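You operate a simulated robot arm through the tools that you are given. There is no shell and no other tool.

You are at the controls of a simulated robot arm. One attempt, no reset.

## Task
Put things in order on the top of the grey table. At the end: the blue pad from the top of the grey table stands on top of the nuts; the wheel stands where the blue pad stood; the red pad from the top of the grey table stands where the black weight stood; the black weight from the top of the grey table is in the grey tub (marked "WORN"); whatever was shut is shut again. Leave all else as you found it, and nothing knocked over.

Only the result counts: the job must be done as asked and must still hold three seconds after the hand-in. Knocking over, shifting, dropping, spilling or breaking anything else fails it.

## Robot
A 7-joint arm with a two-finger parallel gripper, fixed in place. Base frame: the origin is at the foot of the arm, x ahead of it, y to its left, z up; the work surface is at about z = 0. Readings come in m, degrees, newtons and seconds.
With the tool pointing down near the work surface it reaches from about 0.24 to 0.62 m from the base axis. Its first joint turns from -66.0 to 66.0 degrees. Payload 2.6 kg.
The TCP is the grasp point between the finger pads, 0.03 m short of the fingertips. In the tool frame z runs along the fingers and y along their closing line. The gripper opens to 0.094 m. The fingers are 0.028 m wide and 0.01 m thick; the gripper's body (0.05 by 0.096 m) begins 0.055 m behind the TCP.
Orientation is told as [roll, pitch, yaw] about the base's x, y, z axes, in that order, counted from this pose: with the fingers straight down and closing along the base's y, the tool's x points along the base's -x, its y along +y and its z along -z.

## Interface
- The arm moves only by the tool move_arm. Its argument "steps" is a list of rows, each a list of 7 numbers: the turn, a rotation vector about the tool's x, y, z in degrees, then the shift along the tool's x, y, z in m, then the finger opening in m, from 0 to 0.094. In form: [[wx, wy, wz, x, y, z, gripper], ...]. A call has 1 to 20 rows; each row is the pose to reach, as a shift and turn from the pose commanded when the call began, along the tool's axes at that moment. Rows are played at 5 a second. More than 0.05 m and 8.6 degrees between two rows, or a gripper value outside its range, and nothing of the call is played. Where a pose cannot be reached the arm comes as near as it can. A force on the tool above 40 N (or 10 N above the force at the start of the call, whichever is more), or a blocked arm, ends the call early, and 0.2 s more pass. Each finger travels about 0.072 m/s and halts on what it meets, pressing with about 43 N; the grip force reading is that of the motor and also rises with nothing between the fingers. The clock runs only during rows and for 0.2 s after the last one: add rows that repeat a pose to give the fingers time. It gives the time, the measured TCP pose, the force on the tool (base axes), the opening and the grip force at its end, in the units of the frame above (readings bear some noise), with the torque about the TCP (base axes, N m) and any sound that the robot's microphone picked up, and new pictures: "show" is both (left out), scene, wrist or none.
- Cameras (640 x 400 px; columns grow to the right, rows downward): "scene" is fixed at [0.0337, 0.4395, 0.5541]; the picture's right is [-0.80, -0.60, 0.00], its down [-0.47, 0.62, -0.62] and it looks along [0.38, -0.50, -0.78] (base axes); focal length 224 px, centre (320, 200). "wrist" rides on the gripper at [0.076, 0.014, -0.102] in the tool frame; the picture's right is [-0.18, 0.98, 0.00], its down [-0.75, -0.14, -0.64] and it looks along [-0.63, -0.12, 0.77] (tool axes); focal length 243 px, centre (320, 200). There is no depth. A picture from a camera that has moved, and an enlarged one, comes with that camera's place and axes in the base frame and with its lens. The place of the scene camera against the robot may be out by one fixed shift of up to 0.025 m in any direction.
- zoom(camera, box): a new picture of the part [left, top, right, bottom] of that camera's present view, enlarged. The clock stands still meanwhile.
- job_done(): hands the job in; it is judged then, once.

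Places have to be worked out from the pictures, the camera data and where the tool is seen. Open the gripper and draw the arm clear of the work before you hand the job in, unless the task says otherwise.

The tools are called by a JSON object that holds its "op" and its "data". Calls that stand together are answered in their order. move_arm: Moves the arm, as the interface text tells. Its arguments: {"type":"object","properties":{"steps":{"type":"array","items":{"type":"array","items":{"type":"number"}}},"show":{"type":"string","enum":["both","scene","wrist","none"]}},"required":["steps"]} The other tools are called the same way: zoom (camera, box) takes an enlarged picture of a part of a camera's view; job_done () hands the job in.

At the start:

```text
t: 0.0
tool_pos: [0.4388, 0.0568, 0.2664]
tool_rot: [0.0, -0.1, 0.0]
contact_force: [-0.8, -0.1, 0.1]
moment: [-0.06, 0.01, -0.05]
gripper_width: 0.0939
finger_force: 0.0
```

scene: 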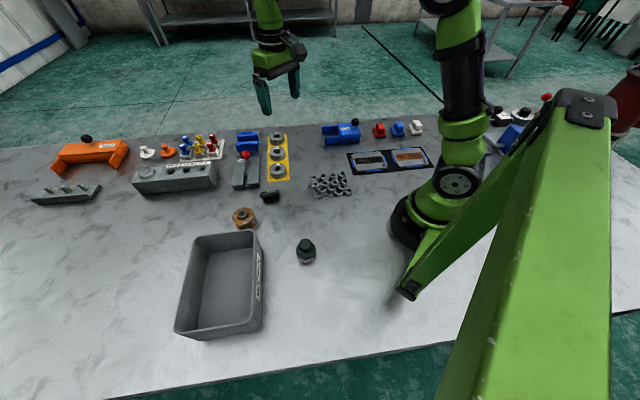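
wrist: 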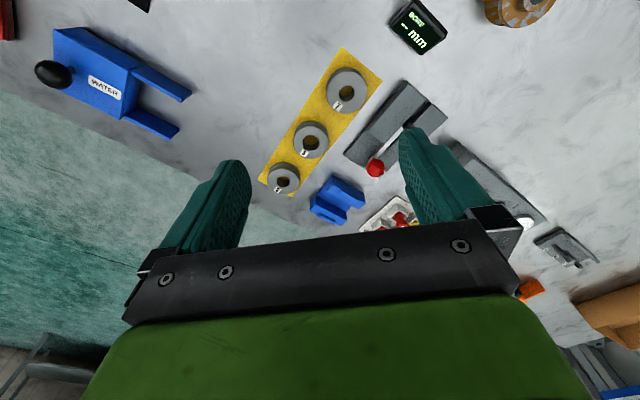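

I'll look closely at the scene first, zooming into the parts of the scene camera's view.

{"op": "zoom", "data": {"camera": "scene", "box": [20, 110, 230, 240]}}

{"op": "zoom", "data": {"camera": "scene", "box": [210, 110, 370, 210]}}

{"op": "zoom", "data": {"camera": "scene", "box": [300, 100, 460, 200]}}

{"op": "zoom", "data": {"camera": "scene", "box": [160, 190, 340, 350]}}

{"op": "zoom", "data": {"camera": "scene", "box": [460, 80, 640, 200]}}

```text
3.05 times, centred on (125, 175) of scene
camera zoom: at [0.0337, 0.4395, 0.5541], right [-0.8, -0.6, 0.0], down [-0.47, 0.62, -0.62], along [0.38, -0.5, -0.78], focal length 682 px, centre (914, 276)
```

zoom: 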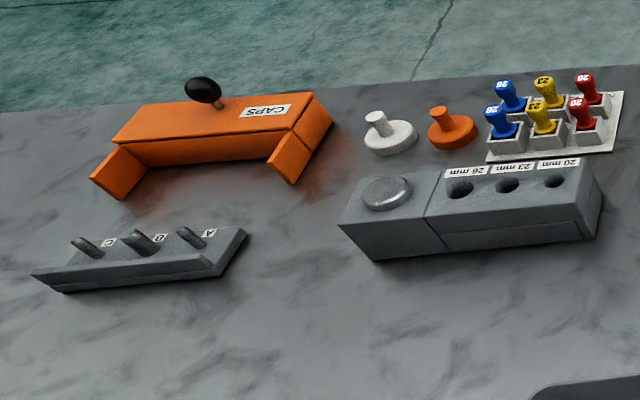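

```text
4.00 times, centred on (290, 160) of scene
camera zoom: at [0.0337, 0.4395, 0.5541], right [-0.8, -0.6, 0.0], down [-0.47, 0.62, -0.62], along [0.38, -0.5, -0.78], focal length 895 px, centre (440, 360)
```

zoom: 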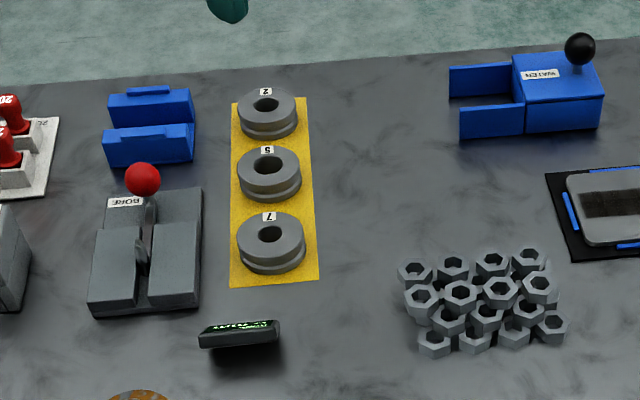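

```text
4.00 times, centred on (380, 150) of scene
camera zoom: at [0.0337, 0.4395, 0.5541], right [-0.8, -0.6, 0.0], down [-0.47, 0.62, -0.62], along [0.38, -0.5, -0.78], focal length 895 px, centre (80, 400)
```

zoom: 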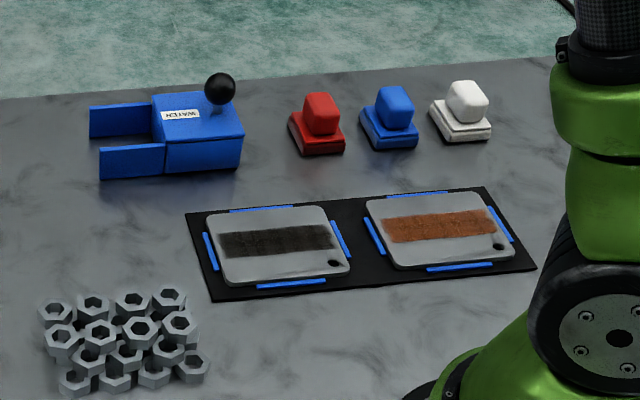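

```text
2.50 times, centred on (250, 270) of scene
camera zoom: at [0.0337, 0.4395, 0.5541], right [-0.8, -0.6, 0.0], down [-0.47, 0.62, -0.62], along [0.38, -0.5, -0.78], focal length 559 px, centre (495, 25)
```

zoom: 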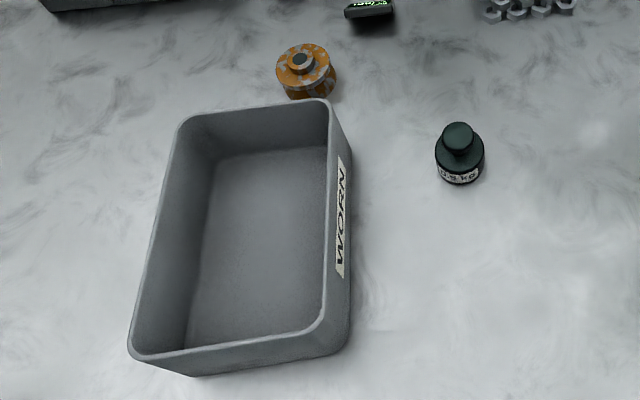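

```text
3.33 times, centred on (550, 140) of scene
camera zoom: at [0.0337, 0.4395, 0.5541], right [-0.8, -0.6, 0.0], down [-0.47, 0.62, -0.62], along [0.38, -0.5, -0.78], focal length 746 px, centre (-447, 400)
```

zoom: 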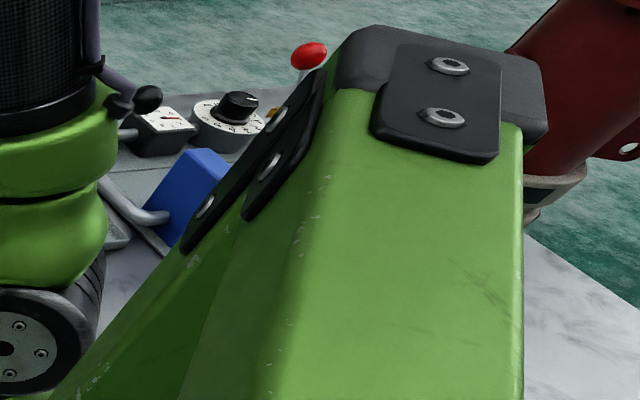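

The brown round thing beside the tub may be the wheel, and the weight is the dark 0.5 kg one. I'll swing the arm, staying high, toward the tub side to look closer with the wrist camera.

{"op": "move_arm", "data": {"steps": [[0, 0, -7, 0.021, 0.033, 0, 0.094], [0, 0, -14, 0.042, 0.066, 0, 0.094], [0, 0, -20, 0.064, 0.098, 0, 0.094], [0, 0, -27, 0.085, 0.131, 0, 0.094], [0, 0, -33.5, 0.106, 0.164, 0, 0.094], [0, 0, -33.5, 0.106, 0.164, 0, 0.094]], "show": "both"}}

```text
t: 1.4
tool_pos: [0.3354, 0.2203, 0.2669]
tool_rot: [0.0, 0.0, 33.6]
contact_force: [-0.6, 0.3, -0.2]
moment: [-0.02, 0.02, 0.01]
gripper_width: 0.0938
finger_force: 0.1
camera wrist: at [0.2628, 0.1903, 0.3695], right [-0.39, 0.92, 0.0], down [0.71, 0.3, 0.64], along [0.59, 0.25, -0.77], focal length 243 px, centre (320, 200)
```

scene: 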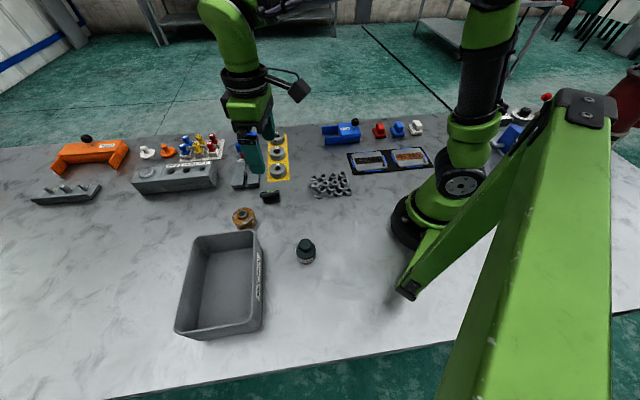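
wrist: 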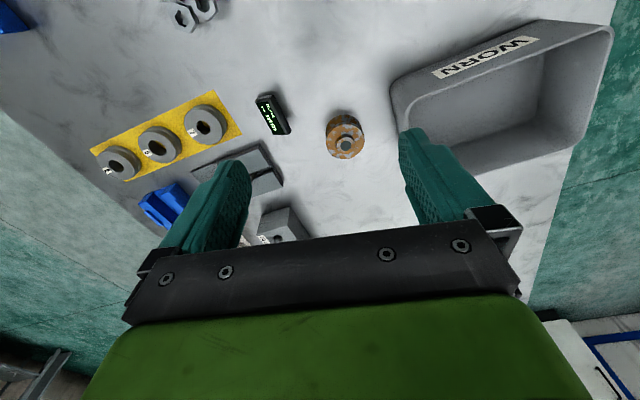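

The brown thing now sits near the middle of the wrist view. I'll zoom in on it and its surroundings.

{"op": "zoom", "data": {"camera": "wrist", "box": [230, 70, 430, 195]}}

{"op": "zoom", "data": {"camera": "wrist", "box": [60, 60, 320, 250]}}

{"op": "zoom", "data": {"camera": "wrist", "box": [380, 0, 640, 190]}}

```text
3.20 times, centred on (330, 132) of wrist
camera zoom: at [0.2628, 0.1903, 0.3695], right [-0.39, 0.92, 0.0], down [0.71, 0.3, 0.64], along [0.59, 0.25, -0.77], focal length 776 px, centre (288, 416)
```

zoom: 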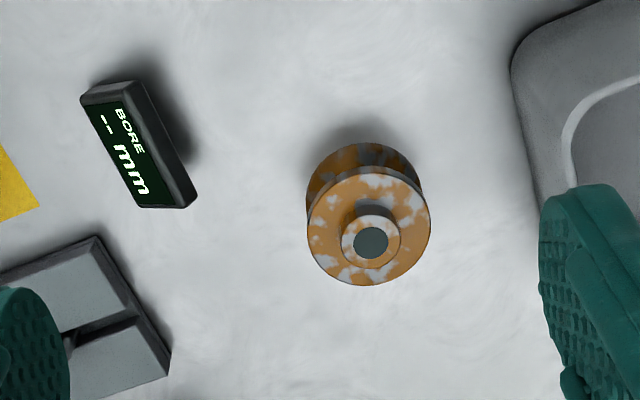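

```text
2.11 times, centred on (190, 155) of wrist
camera zoom: at [0.2628, 0.1903, 0.3695], right [-0.39, 0.92, 0.0], down [0.71, 0.3, 0.64], along [0.59, 0.25, -0.77], focal length 511 px, centre (594, 295)
```

zoom: 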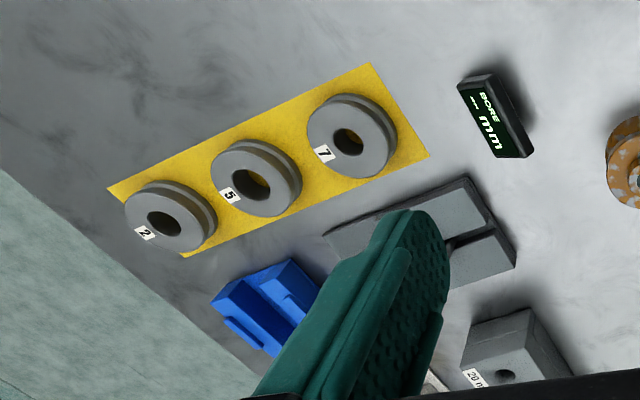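

```text
2.11 times, centred on (510, 95) of wrist
camera zoom: at [0.2628, 0.1903, 0.3695], right [-0.39, 0.92, 0.0], down [0.71, 0.3, 0.64], along [0.59, 0.25, -0.77], focal length 511 px, centre (-80, 421)
```

zoom: 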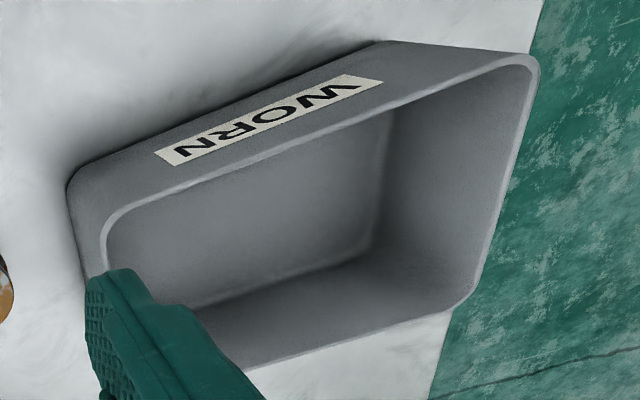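

The rusty grooved wheel with a hub is at about (0.40, 0.29), roughly 58 mm across and 30 mm tall. Next I'll swing high to the right and stop partway to view the nuts and plates.

{"op": "move_arm", "data": {"steps": [[0, 0, 6.8, 0.0028, -0.0474, 0, 0.094], [0, 0, 13.6, 0.0112, -0.0941, 0, 0.094], [0, 0, 20.4, 0.0251, -0.1394, 0, 0.094], [0, 0, 27.2, 0.0442, -0.1828, 0, 0.094], [0, 0, 34, 0.0684, -0.2237, 0, 0.094], [0, 0, 40.8, 0.0972, -0.2614, 0, 0.094], [0, 0, 47.6, 0.1303, -0.2954, 0, 0.094], [0, 0, 47.6, 0.1303, -0.2954, 0, 0.094]], "show": "both"}}

```text
t: 3.2
tool_pos: [0.389, -0.0971, 0.2663]
tool_rot: [0.1, 0.0, -14.1]
contact_force: [-0.3, -0.1, -0.3]
moment: [0.01, 0.03, -0.04]
gripper_width: 0.0939
finger_force: 0.1
camera wrist: at [0.3169, -0.0639, 0.37], right [0.42, 0.91, 0.0], down [0.7, -0.32, 0.64], along [0.58, -0.27, -0.77], focal length 243 px, centre (320, 200)
```

scene: 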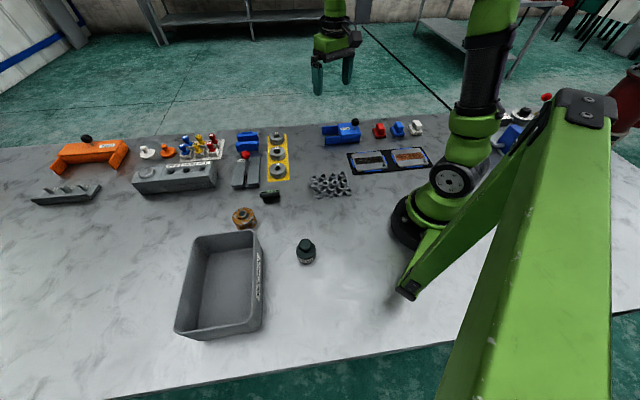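
wrist: 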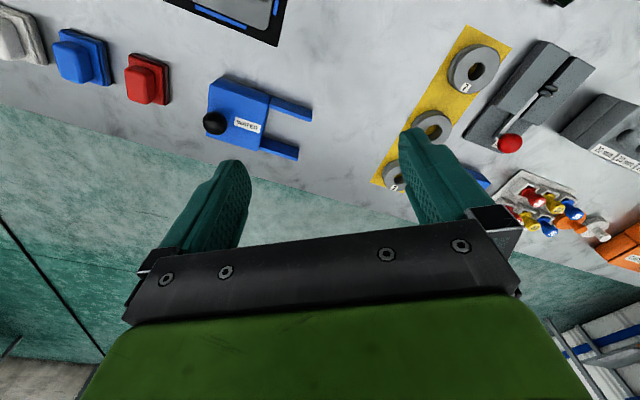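

The three pads and the WATER block are now visible. I'll keep swinging right to look at the pads and the area behind the arm.

{"op": "move_arm", "data": {"steps": [[0, 0, 6.8, 0.0028, -0.0474, 0, 0.094], [0, 0, 13.6, 0.0112, -0.0941, 0, 0.094], [0, 0, 20.4, 0.0251, -0.1394, 0, 0.094], [0, 0, 27.2, 0.0442, -0.1828, 0, 0.094], [0, 0, 34, 0.0684, -0.2237, 0, 0.094], [0, 0, 34, 0.0684, -0.2237, 0, 0.094]], "show": "both"}}

```text
t: 4.6
tool_pos: [0.2688, -0.2964, 0.2642]
tool_rot: [0.0, 0.0, -48.1]
contact_force: [0.2, 0.3, 0.2]
moment: [0.0, 0.0, 0.03]
gripper_width: 0.0936
finger_force: 0.1
camera wrist: at [0.2265, -0.2307, 0.3685], right [0.85, 0.52, 0.0], down [0.4, -0.66, 0.64], along [0.33, -0.55, -0.77], focal length 243 px, centre (320, 200)
```

scene: 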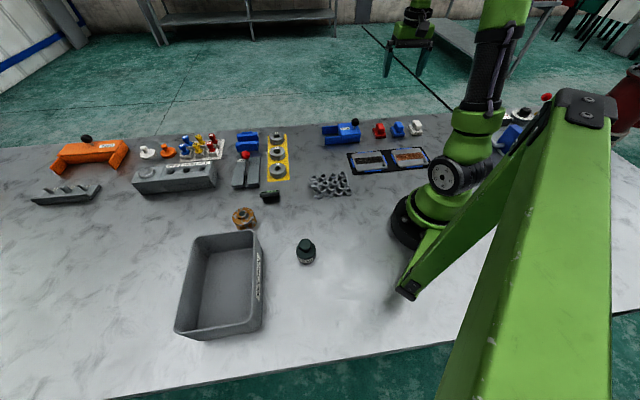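
wrist: 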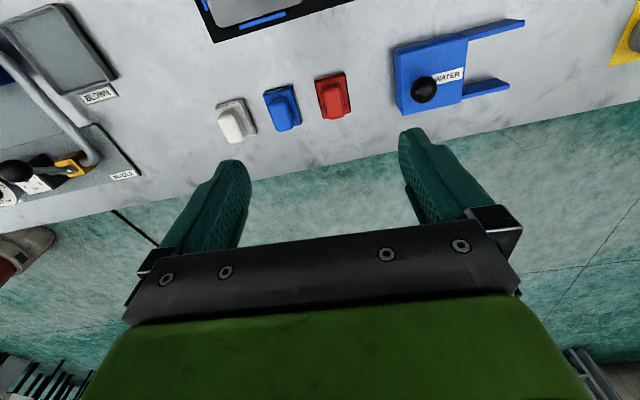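

I'll zoom in on the pads and on the fixtures on the far right.

{"op": "zoom", "data": {"camera": "wrist", "box": [180, 40, 380, 165]}}

{"op": "zoom", "data": {"camera": "wrist", "box": [0, 0, 200, 230]}}

{"op": "zoom", "data": {"camera": "wrist", "box": [370, 0, 570, 125]}}

```text
3.20 times, centred on (280, 102) of wrist
camera zoom: at [0.2265, -0.2307, 0.3685], right [0.85, 0.52, 0.0], down [0.4, -0.66, 0.64], along [0.33, -0.55, -0.77], focal length 776 px, centre (448, 512)
```

zoom: 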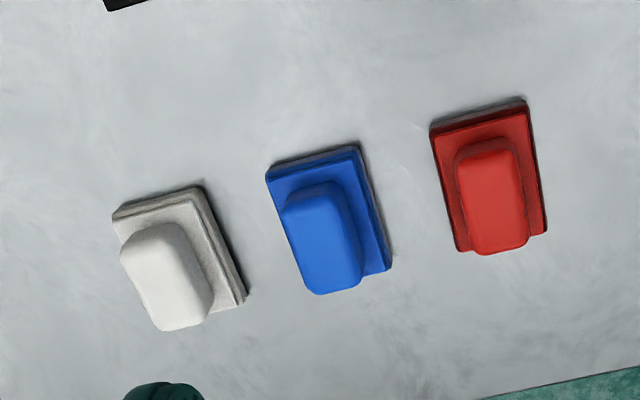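

```text
1.74 times, centred on (100, 115) of wrist
camera zoom: at [0.2265, -0.2307, 0.3685], right [0.85, 0.52, 0.0], down [0.4, -0.66, 0.64], along [0.33, -0.55, -0.77], focal length 422 px, centre (703, 348)
```

zoom: 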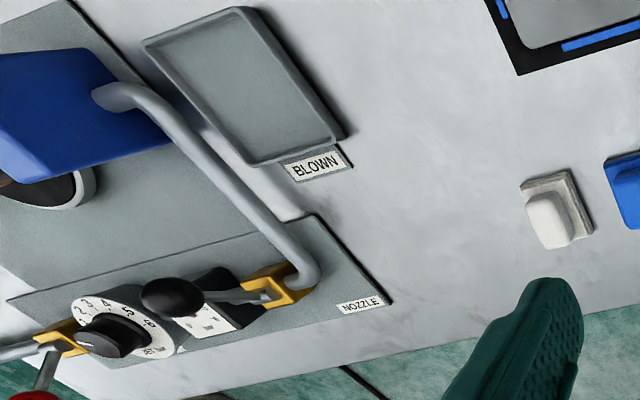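

```text
3.20 times, centred on (470, 62) of wrist
camera zoom: at [0.2265, -0.2307, 0.3685], right [0.85, 0.52, 0.0], down [0.4, -0.66, 0.64], along [0.33, -0.55, -0.77], focal length 776 px, centre (-160, 640)
```

zoom: 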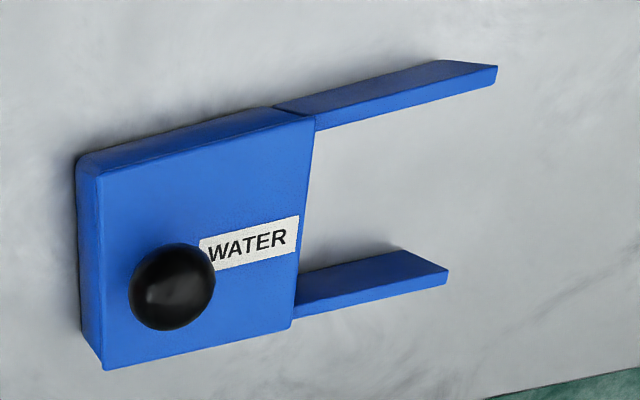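

The red, blue and white pads stand in a row along the 45° direction, with blue at about (0.245, -0.365) and red at about (0.297, -0.314). Next I'll swing back and inward for a top-down look at the pile of nuts.

{"op": "move_arm", "data": {"steps": [[0, 0, -6.6, 0.017, 0.0443, 0, 0.094], [0, 0, -13.2, 0.0392, 0.0845, 0, 0.094], [0, 0, -19.8, 0.0654, 0.1203, 0, 0.094], [0, 0, -26.4, 0.0949, 0.1512, 0, 0.094], [0, 0, -33, 0.1268, 0.177, 0, 0.094], [0, 0, -39.6, 0.1605, 0.1976, 0, 0.094], [0, 0, -46.2, 0.1952, 0.2129, 0, 0.094], [0, 0, -52.8, 0.2301, 0.223, 0, 0.094], [0, 0, -52.8, 0.2301, 0.223, 0, 0.094]], "show": "both"}}

```text
t: 6.6
tool_pos: [0.2806, 0.0243, 0.2652]
tool_rot: [0.0, 0.0, 4.8]
contact_force: [-0.2, 0.1, -0.1]
moment: [-0.01, -0.01, -0.03]
gripper_width: 0.0941
finger_force: 0.1
camera wrist: at [0.2015, 0.0318, 0.3683], right [0.1, 0.99, 0.0], down [0.76, -0.08, 0.64], along [0.64, -0.06, -0.77], focal length 243 px, centre (320, 200)
```

scene: 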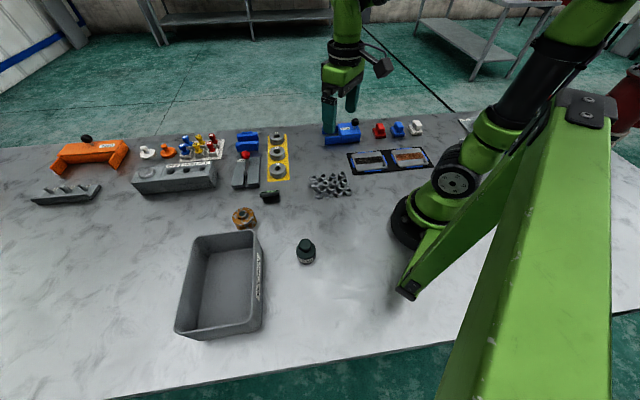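
wrist: 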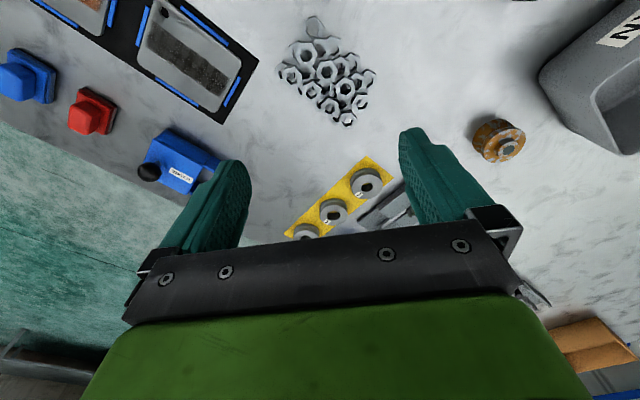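

{"op": "zoom", "data": {"camera": "wrist", "box": [260, 5, 400, 140]}}

{"op": "zoom", "data": {"camera": "scene", "box": [295, 160, 365, 205]}}

```text
2.96 times, centred on (330, 72) of wrist
camera zoom: at [0.2015, 0.0318, 0.3683], right [0.1, 0.99, 0.0], down [0.76, -0.08, 0.64], along [0.64, -0.06, -0.77], focal length 719 px, centre (290, 578)
```

zoom: 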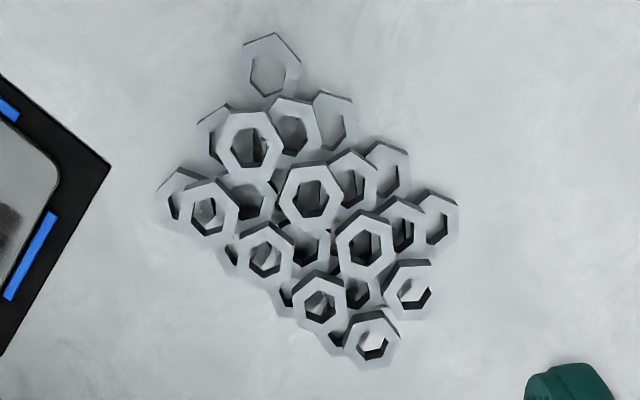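

```text
8.89 times, centred on (330, 182) of scene
camera zoom: at [0.0337, 0.4395, 0.5541], right [-0.8, -0.6, 0.0], down [-0.47, 0.62, -0.62], along [0.38, -0.5, -0.78], focal length 1989 px, centre (231, 356)
```

zoom: 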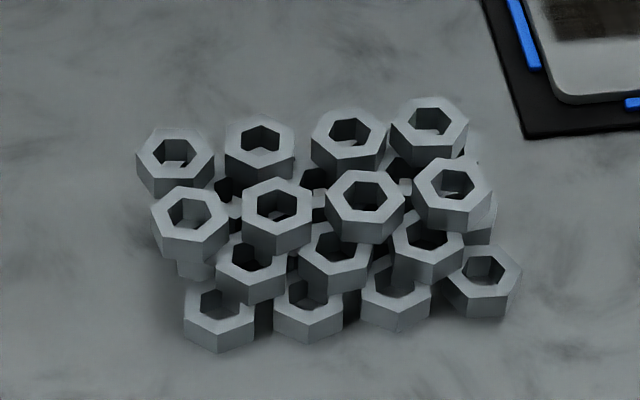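

The nuts form a stepped pile. Triangulating with both cameras puts the tops of its two highest rows (8 nuts) at z≈0.03, centred near (0.296, 0.035) with rows along 45°. Now I'll swing left to look at the black weight and the tub.

{"op": "move_arm", "data": {"steps": [[0, 0, -7, -0.0009, 0.0345, 0, 0.094], [0, 0, -14, 0.0015, 0.0694, 0, 0.094], [0, 0, -21, 0.0093, 0.1039, 0, 0.094], [0, 0, -28, 0.0213, 0.1376, 0, 0.094], [0, 0, -35, 0.0367, 0.1704, 0, 0.094], [0, 0, -42, 0.0571, 0.2007, 0, 0.094], [0, 0, -42, 0.0571, 0.2007, 0, 0.094]], "show": "both"}}

```text
t: 8.2
tool_pos: [0.2043, 0.2177, 0.2661]
tool_rot: [0.0, -0.1, 46.9]
contact_force: [-0.1, 0.3, -0.2]
moment: [0.02, -0.01, 0.0]
gripper_width: 0.094
finger_force: 0.1
camera wrist: at [0.1396, 0.1719, 0.3695], right [-0.59, 0.81, 0.0], down [0.62, 0.45, 0.64], along [0.52, 0.38, -0.77], focal length 243 px, centre (320, 200)
```

scene: 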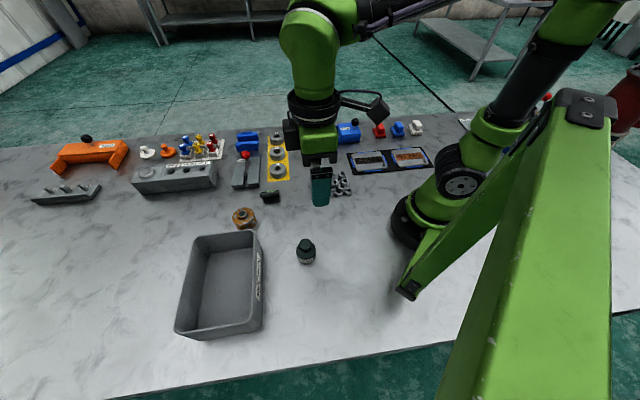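
wrist: 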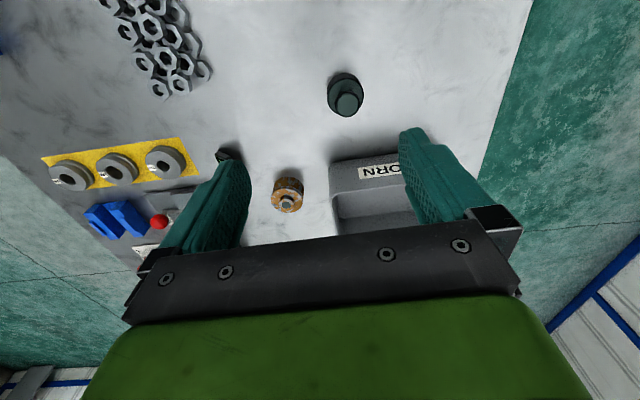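

{"op": "zoom", "data": {"camera": "wrist", "box": [290, 50, 400, 130]}}

{"op": "zoom", "data": {"camera": "scene", "box": [270, 225, 340, 275]}}

{"op": "zoom", "data": {"camera": "scene", "box": [165, 200, 285, 350]}}

```text
5.00 times, centred on (345, 90) of wrist
camera zoom: at [0.1396, 0.1719, 0.3695], right [-0.59, 0.81, 0.0], down [0.62, 0.45, 0.64], along [0.52, 0.38, -0.77], focal length 1213 px, centre (195, 750)
```

zoom: 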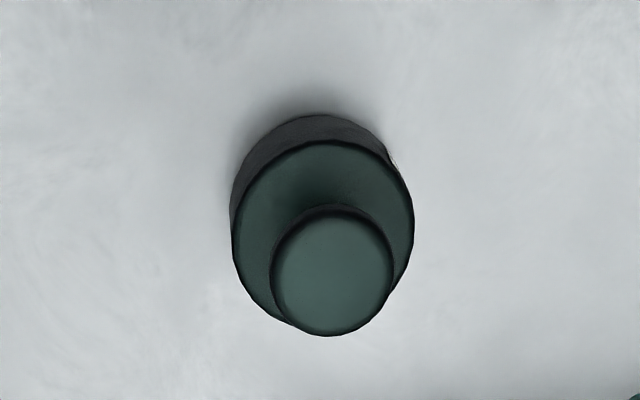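

```text
8.00 times, centred on (305, 250) of scene
camera zoom: at [0.0337, 0.4395, 0.5541], right [-0.8, -0.6, 0.0], down [-0.47, 0.62, -0.62], along [0.38, -0.5, -0.78], focal length 1790 px, centre (440, -200)
```

zoom: 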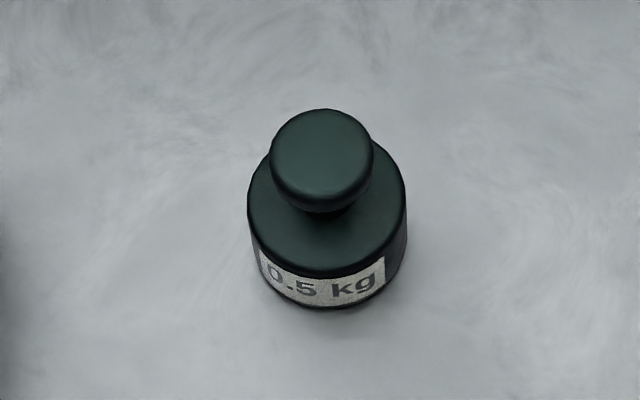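

```text
2.67 times, centred on (225, 275) of scene
camera zoom: at [0.0337, 0.4395, 0.5541], right [-0.8, -0.6, 0.0], down [-0.47, 0.62, -0.62], along [0.38, -0.5, -0.78], focal length 597 px, centre (573, 0)
```

zoom: 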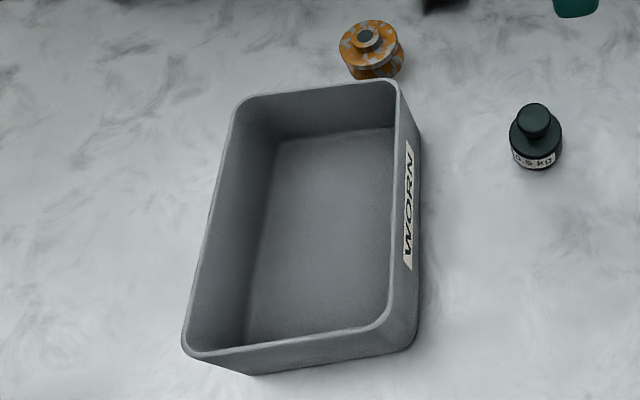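

The weight stands at about (0.203, 0.261), with a 49 mm body up to z≈0.03 and a 30 mm knob up to z≈0.061. The tub rim is about 0.08 m high and the tub is centred near (0.29, 0.43). I'll move above the weight, fingers clear of it, to check alignment.

{"op": "move_arm", "data": {"steps": [[0, 0, 0.8, -0.0145, 0.0157, 0.02, 0.094], [0, 0, 1.7, -0.029, 0.0315, 0.05, 0.094], [0, 0, 1.7, -0.029, 0.0315, 0.085, 0.094], [0, 0, 1.7, -0.029, 0.0315, 0.115, 0.094], [0, 0, 1.7, -0.029, 0.0315, 0.1364, 0.094], [0, 0, 1.7, -0.029, 0.0315, 0.1364, 0.094]], "show": "both"}}

```text
t: 9.6
tool_pos: [0.2012, 0.26, 0.1292]
tool_rot: [-0.1, 0.0, 45.1]
contact_force: [-0.5, 0.2, -1.0]
moment: [0.01, 0.03, -0.01]
gripper_width: 0.0944
finger_force: 0.0
camera wrist: at [0.1363, 0.2162, 0.2336], right [-0.57, 0.82, 0.0], down [0.63, 0.43, 0.64], along [0.53, 0.36, -0.77], focal length 243 px, centre (320, 200)
```

scene: 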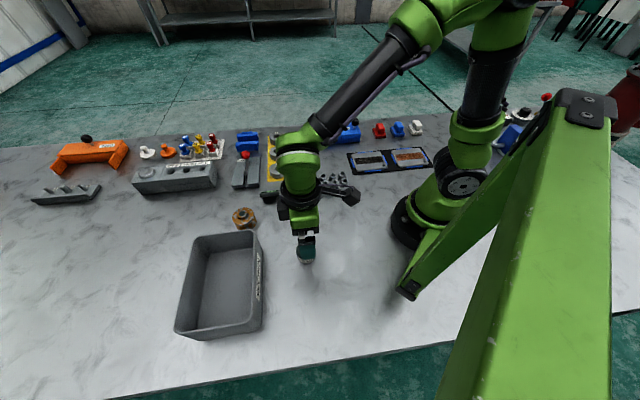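
wrist: 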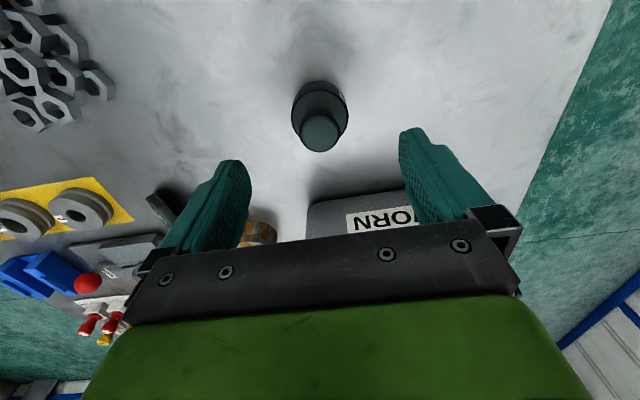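

The knob's top is at pixel (320, 132), exactly where a point straight below the TCP at z=0.061 should appear, so the tool is centred. I'll descend and close on the weight's body.

{"op": "move_arm", "data": {"steps": [[0, 0, 0, 0, 0, 0.035, 0.094], [0, 0, 0, 0, 0, 0.065, 0.094], [0, 0, 0, 0, 0, 0.085, 0.094], [0, 0, 0, 0, 0, 0.094, 0.094], [0, 0, 0, 0, 0, 0.094, 0.07], [0, 0, 0, 0, 0, 0.094, 0.04], [0, 0, 0, 0, 0, 0.094, 0.04], [0, 0, 0, 0, 0, 0.094, 0.04]], "show": "both"}}

```text
t: 11.4
tool_pos: [0.2031, 0.2587, 0.0348]
tool_rot: [0.0, 0.1, 45.0]
contact_force: [-0.5, 0.5, -0.5]
moment: [0.01, 0.0, 0.01]
gripper_width: 0.0486
finger_force: 43.2
camera wrist: at [0.1382, 0.2154, 0.1391], right [-0.57, 0.82, 0.0], down [0.63, 0.43, 0.64], along [0.53, 0.36, -0.77], focal length 243 px, centre (320, 200)
```

scene: 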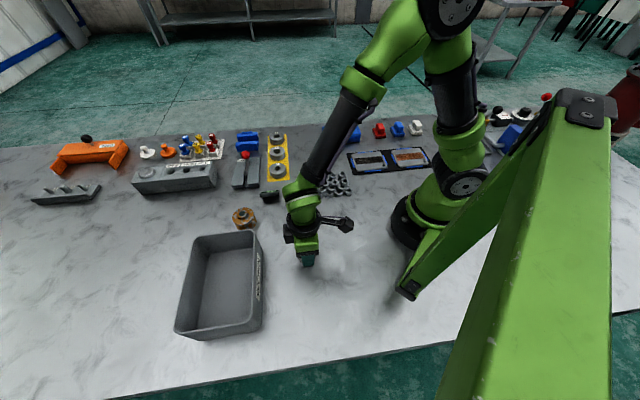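
wrist: 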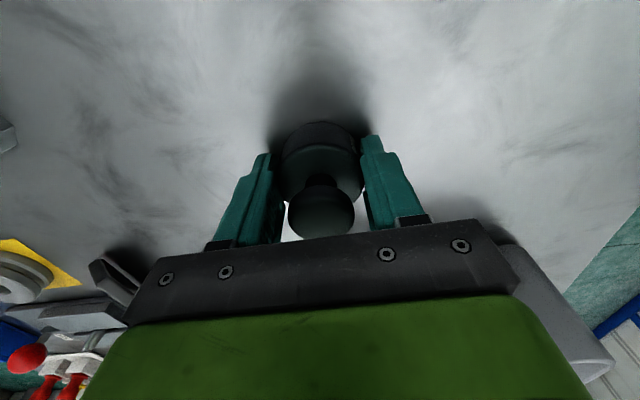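

The weight is gripped at 48.6 mm, as expected. I'll lift it straight up by 0.125 m and carry it over the tub.

{"op": "move_arm", "data": {"steps": [[0, 0, 0, 0, 0, -0.02, 0.04], [0, 0, 0, 0, 0, -0.05, 0.04], [0, 0, 0, 0, 0, -0.09, 0.04], [0, 0, 0, 0, 0, -0.125, 0.04], [0, 0, 0, -0.034, 0.0094, -0.125, 0.04], [0, 0, 0, -0.068, 0.0188, -0.125, 0.04], [0, 0, 0, -0.102, 0.0283, -0.125, 0.04], [0, 0, 0, -0.136, 0.0377, -0.125, 0.04], [0, 0, 0, -0.1706, 0.0472, -0.125, 0.04], [0, 0, 0, -0.1706, 0.0472, -0.125, 0.04]], "show": "both"}}

```text
t: 13.6
tool_pos: [0.2905, 0.4157, 0.1616]
tool_rot: [0.0, -0.1, 45.1]
contact_force: [-0.6, -0.2, -3.7]
moment: [-0.01, 0.0, 0.0]
gripper_width: 0.0486
finger_force: 43.3
camera wrist: at [0.2255, 0.3723, 0.2654], right [-0.57, 0.82, 0.0], down [0.63, 0.43, 0.64], along [0.53, 0.36, -0.77], focal length 243 px, centre (320, 200)
```

scene: 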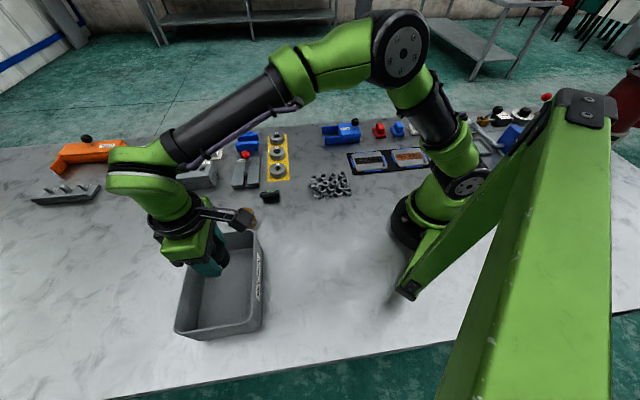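
wrist: 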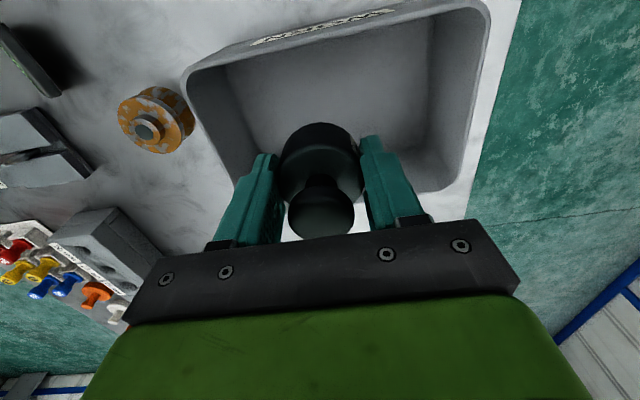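

The weight hangs over the middle of the tub, and the rim corners project where I estimated. I'll lower it to just above the floor.

{"op": "move_arm", "data": {"steps": [[0, 0, 0, 0, 0, 0.03, 0.04], [0, 0, 0, 0, 0, 0.06, 0.04], [0, 0, 0, 0, 0, 0.085, 0.04], [0, 0, 0, 0, 0, 0.1, 0.04], [0, 0, 0, 0, 0, 0.108, 0.04], [0, 0, 0, 0, 0, 0.112, 0.04], [0, 0, 0, 0, 0, 0.112, 0.04]], "show": "both"}}

```text
t: 15.2
tool_pos: [0.2909, 0.4138, 0.0482]
tool_rot: [0.0, -0.1, 45.1]
contact_force: [0.5, 0.0, -4.3]
moment: [-0.04, 0.01, 0.01]
gripper_width: 0.0487
finger_force: 42.6
camera wrist: at [0.2256, 0.3709, 0.1527], right [-0.57, 0.82, 0.0], down [0.63, 0.43, 0.64], along [0.53, 0.36, -0.77], focal length 243 px, centre (320, 200)
```

scene: 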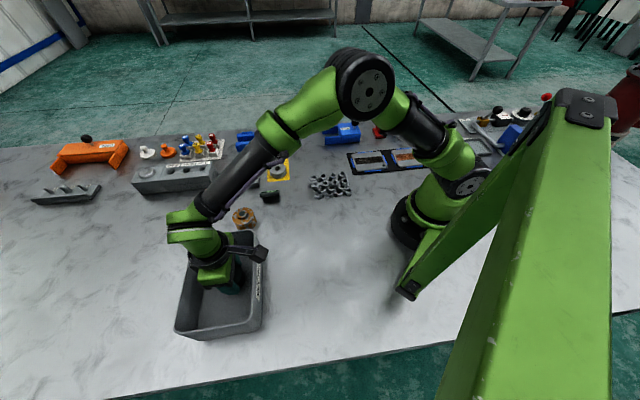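
wrist: 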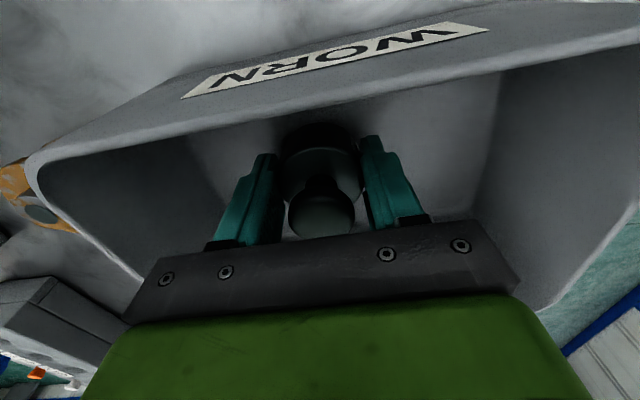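

There's no contact yet, with the weight's bottom about 12 mm above table level. I'll lower in small steps until the floor takes the load.

{"op": "move_arm", "data": {"steps": [[0, 0, 0, 0, 0, 0.002, 0.04], [0, 0, 0, 0, 0, 0.004, 0.04], [0, 0, 0, 0, 0, 0.0055, 0.04], [0, 0, 0, 0, 0, 0.007, 0.04], [0, 0, 0, 0, 0, 0.007, 0.04]], "show": "none"}}

```text
t: 16.4
tool_pos: [0.2917, 0.4141, 0.0415]
tool_rot: [0.0, 0.1, 45.0]
contact_force: [-0.6, 0.3, -4.9]
moment: [0.01, 0.0, 0.01]
gripper_width: 0.0487
finger_force: 42.8
```

Still hanging freely (-4.9 N), so I'll keep lowering in 1 mm steps.

{"op": "move_arm", "data": {"steps": [[0, 0, 0, 0, 0, 0.001, 0.04], [0, 0, 0, 0, 0, 0.002, 0.04], [0, 0, 0, 0, 0, 0.003, 0.04], [0, 0, 0, 0, 0, 0.003, 0.04]], "show": "none"}}

```text
t: 17.4
tool_pos: [0.2912, 0.4135, 0.0398]
tool_rot: [0.0, -0.1, 44.9]
contact_force: [-1.1, -3.9, 10.5]
moment: [-0.33, 0.19, -0.01]
gripper_width: 0.0487
finger_force: 42.8
```

The floor was reached (+10 N). I'll ease up slightly, open the fingers, and raise straight out.

{"op": "move_arm", "data": {"steps": [[0, 0, 0, 0, 0, -0.0008, 0.04], [0, 0, 0, 0, 0, -0.0008, 0.055], [0, 0, 0, 0, 0, -0.0008, 0.075], [0, 0, 0, 0, 0, -0.0008, 0.08], [0, 0, 0, 0, 0, -0.03, 0.08], [0, 0, 0, 0, 0, -0.07, 0.08], [0, 0, 0, 0, 0, -0.11, 0.08], [0, 0, 0, 0, 0, -0.15, 0.08], [0, 0, 0, 0, 0, -0.15, 0.08]], "show": "both"}}

```text
t: 19.4
tool_pos: [0.2913, 0.4126, 0.1881]
tool_rot: [0.0, -0.1, 45.2]
contact_force: [-0.7, 0.3, -0.3]
moment: [0.0, 0.02, -0.01]
gripper_width: 0.0802
finger_force: 0.0
camera wrist: at [0.2255, 0.3698, 0.2919], right [-0.57, 0.82, 0.0], down [0.63, 0.43, 0.64], along [0.53, 0.36, -0.77], focal length 243 px, centre (320, 200)
```

scene: 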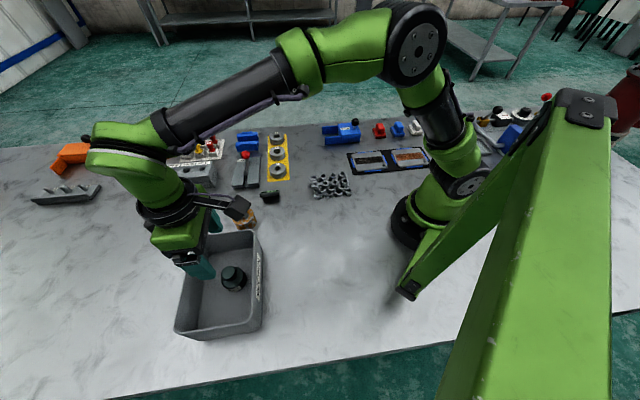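
wrist: 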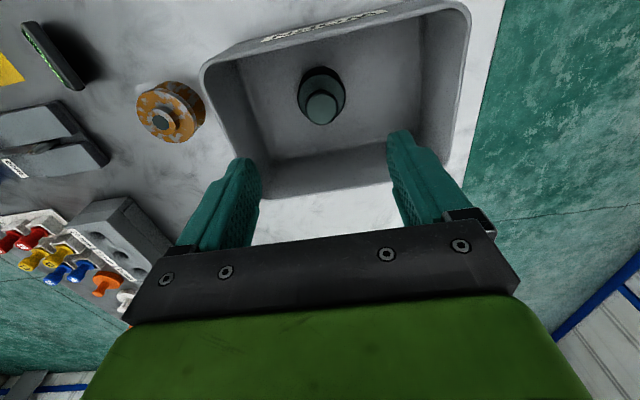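

The weight stands upright in the tub. Now I'll swing back across the table, staying high, toward the red pad in two calls.

{"op": "move_arm", "data": {"steps": [[0, 0, 4.5, 0.003, -0.0445, -0.0035, 0.08], [0, 0, 9, 0.0097, -0.0879, -0.007, 0.08], [0, 0, 13.5, 0.0201, -0.1297, -0.0105, 0.08], [0, 0, 18, 0.034, -0.1698, -0.014, 0.08], [0, 0, 22.5, 0.0512, -0.2077, -0.0175, 0.08], [0, 0, 27, 0.0713, -0.2433, -0.021, 0.08], [0, 0, 31.5, 0.0943, -0.2763, -0.0245, 0.08], [0, 0, 36, 0.1196, -0.3066, -0.028, 0.08], [0, 0, 40.5, 0.1471, -0.3338, -0.0315, 0.08], [0, 0, 45, 0.1765, -0.3581, -0.035, 0.08]], "show": "none"}}

{"op": "move_arm", "data": {"steps": [[0, 0, 4.5, -0.0028, -0.0378, 0, 0.08], [0, 0, 9, -0.0022, -0.0759, 0, 0.08], [0, 0, 13.5, 0.0017, -0.1138, 0, 0.08], [0, 0, 18, 0.0092, -0.1514, 0, 0.08], [0, 0, 22.5, 0.02, -0.1882, 0, 0.08], [0, 0, 27, 0.0342, -0.224, 0, 0.08], [0, 0, 31.5, 0.0516, -0.2585, 0, 0.08], [0, 0, 36, 0.072, -0.2914, 0, 0.08], [0, 0, 40.5, 0.0954, -0.3224, 0, 0.08], [0, 0, 45, 0.1214, -0.351, 0, 0.08], [0, 0, 45, 0.1214, -0.351, 0, 0.08]], "show": "both"}}

```text
t: 21.6
tool_pos: [0.4208, 0.0354, 0.2263]
tool_rot: [-0.1, 0.0, -0.1]
contact_force: [-0.4, 0.4, 0.6]
moment: [0.02, 0.03, 0.02]
gripper_width: 0.08
finger_force: 0.0
```

```text
t: 24.0
tool_pos: [0.2992, -0.3149, 0.2236]
tool_rot: [-0.1, 0.0, -45.0]
contact_force: [-0.1, -0.2, 0.4]
moment: [-0.02, 0.01, 0.0]
gripper_width: 0.08
finger_force: 0.0
camera wrist: at [0.254, -0.2513, 0.3268], right [0.83, 0.56, 0.0], down [0.43, -0.63, 0.64], along [0.36, -0.53, -0.77], focal length 243 px, centre (320, 200)
```

scene: 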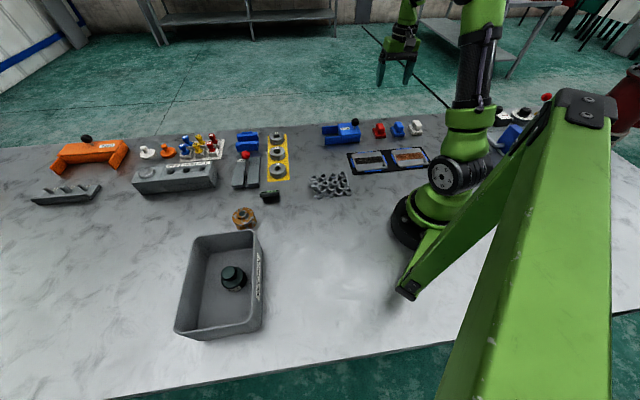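
wrist: 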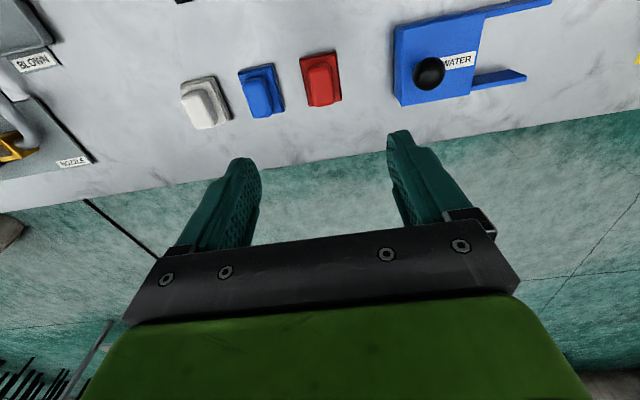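

I'm above the red pad now. I'll zoom in to measure its exact centre, angle and heights.

{"op": "zoom", "data": {"camera": "wrist", "box": [280, 35, 360, 115]}}

{"op": "zoom", "data": {"camera": "scene", "box": [360, 110, 430, 150]}}

```text
5.00 times, centred on (320, 75) of wrist
camera zoom: at [0.254, -0.2513, 0.3268], right [0.83, 0.56, 0.0], down [0.43, -0.63, 0.64], along [0.36, -0.53, -0.77], focal length 1213 px, centre (320, 825)
```

zoom: 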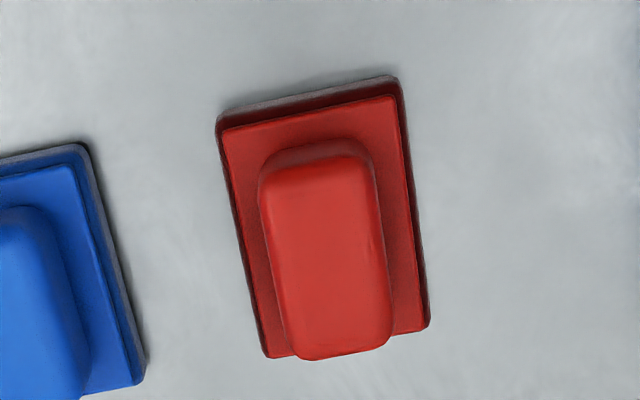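

```text
9.14 times, centred on (395, 130) of scene
camera zoom: at [0.0337, 0.4395, 0.5541], right [-0.8, -0.6, 0.0], down [-0.47, 0.62, -0.62], along [0.38, -0.5, -0.78], focal length 2046 px, centre (-366, 840)
```

zoom: 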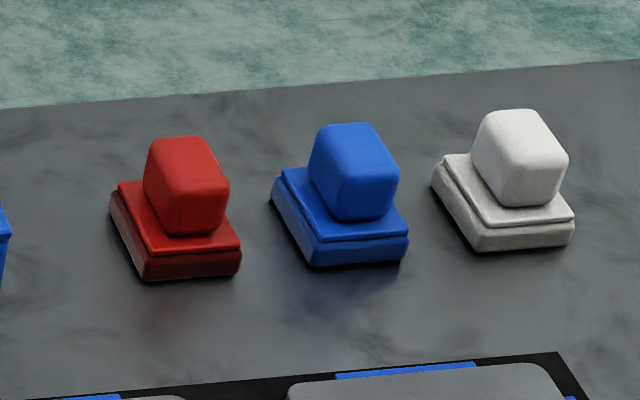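

The red pad's handle (about 28×43 mm, top z≈0.041, base top ≈0.0145) is aligned with the gripper to within 2 mm. I'll narrow the opening to 60 mm so the fingers clear the blue pad, go down to handle height, and grip.

{"op": "move_arm", "data": {"steps": [[0, 0, 0, 0.001, 0.0015, 0.04, 0.06], [0, 0, 0, 0.001, 0.0015, 0.08, 0.06], [0, 0, 0, 0.001, 0.0015, 0.12, 0.06], [0, 0, 0, 0.001, 0.0015, 0.145, 0.06], [0, 0, 0, 0.001, 0.0015, 0.145, 0.06]], "show": "both"}}

```text
t: 25.2
tool_pos: [0.2981, -0.3135, 0.0783]
tool_rot: [0.0, -0.1, -45.1]
contact_force: [0.2, -0.2, 0.4]
moment: [0.03, 0.02, -0.01]
gripper_width: 0.06
finger_force: 0.0
camera wrist: at [0.253, -0.2486, 0.1822], right [0.82, 0.57, 0.0], down [0.43, -0.63, 0.64], along [0.36, -0.53, -0.77], focal length 243 px, centre (320, 200)
```

scene: 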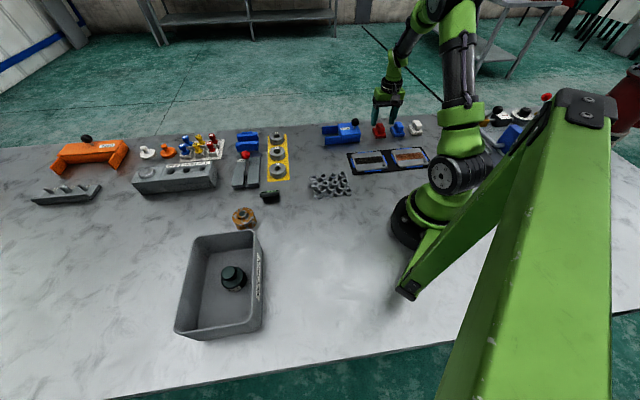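
wrist: 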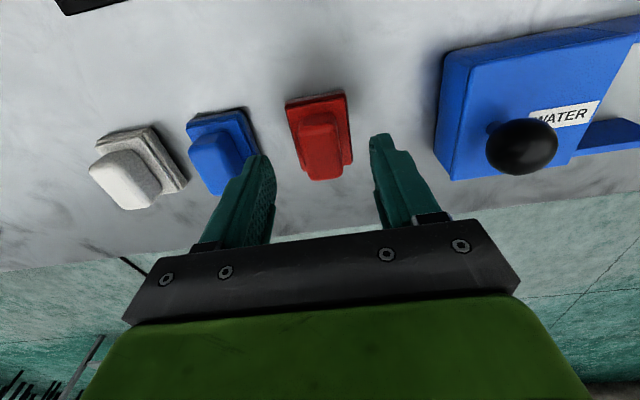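

Alignment looks good, with the handle midway between the fingers. I'll go down the last 29 mm and close.

{"op": "move_arm", "data": {"steps": [[0, 0, 0, 0, 0, 0.015, 0.06], [0, 0, 0, 0, 0, 0.025, 0.06], [0, 0, 0, 0, 0, 0.029, 0.06], [0, 0, 0, 0, 0, 0.029, 0.06], [0, 0, 0, 0, 0, 0.029, 0.035], [0, 0, 0, 0, 0, 0.029, 0.015], [0, 0, 0, 0, 0, 0.029, 0.015], [0, 0, 0, 0, 0, 0.029, 0.015]], "show": "both"}}

```text
t: 27.0
tool_pos: [0.2978, -0.3116, 0.0506]
tool_rot: [0.0, -0.1, -45.0]
contact_force: [1.1, 0.4, -0.1]
moment: [0.03, 0.02, -0.02]
gripper_width: 0.0249
finger_force: 42.9
camera wrist: at [0.2532, -0.2485, 0.154], right [0.82, 0.57, 0.0], down [0.43, -0.63, 0.64], along [0.36, -0.53, -0.77], focal length 243 px, centre (320, 200)
```

scene: 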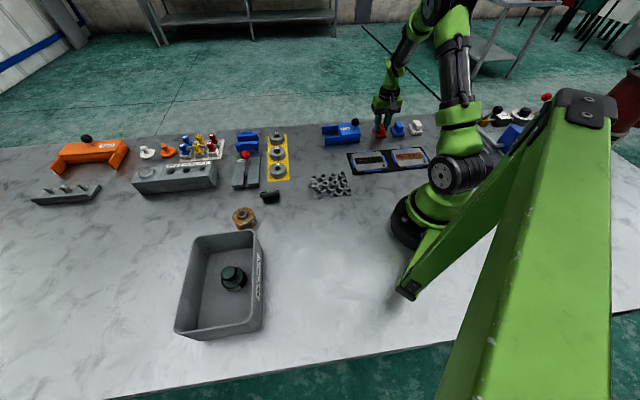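
wrist: 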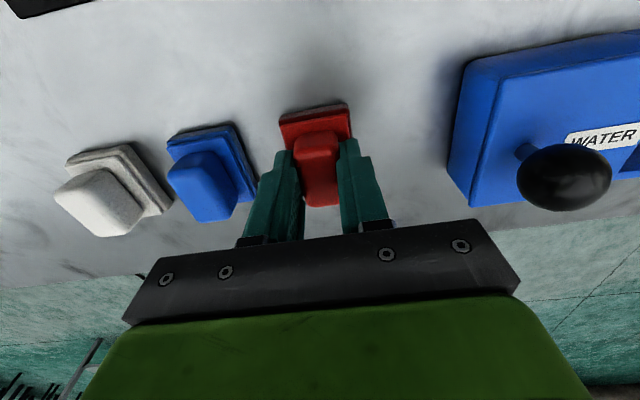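

The handle is gripped (24.9 mm). I'll lift it straight up.

{"op": "move_arm", "data": {"steps": [[0, 0, 0, 0, 0, -0.01, 0.015], [0, 0, 0, 0, 0, -0.03, 0.015], [0, 0, 0, 0, 0, -0.065, 0.015], [0, 0, 0, 0, 0, -0.1, 0.015], [0, 0, 0, 0, 0, -0.135, 0.015], [0, 0, 0, 0, 0, -0.17, 0.015], [0, 0, 0, 0, 0, -0.17, 0.015]], "show": "both"}}

```text
t: 28.6
tool_pos: [0.2979, -0.3139, 0.2214]
tool_rot: [0.1, 0.0, -44.9]
contact_force: [-0.2, -0.4, 0.0]
moment: [0.03, 0.03, 0.0]
gripper_width: 0.0248
finger_force: 43.1
camera wrist: at [0.2529, -0.2507, 0.3251], right [0.82, 0.57, 0.0], down [0.43, -0.63, 0.64], along [0.36, -0.53, -0.77], focal length 243 px, centre (320, 200)
```

scene: 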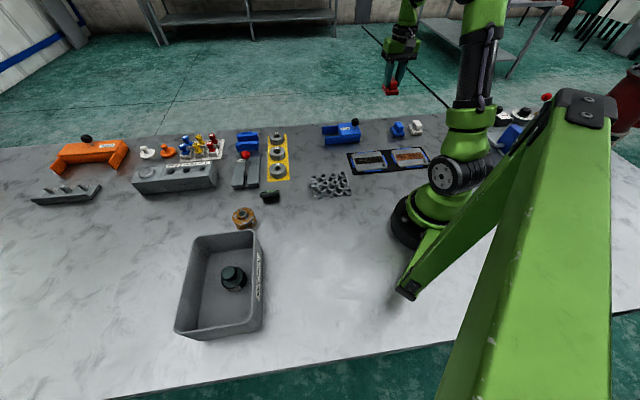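
wrist: 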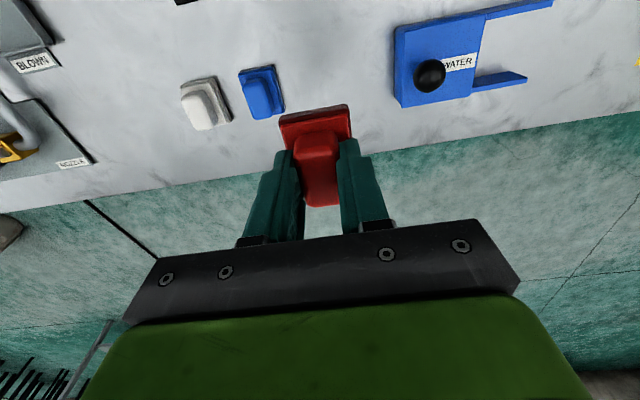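

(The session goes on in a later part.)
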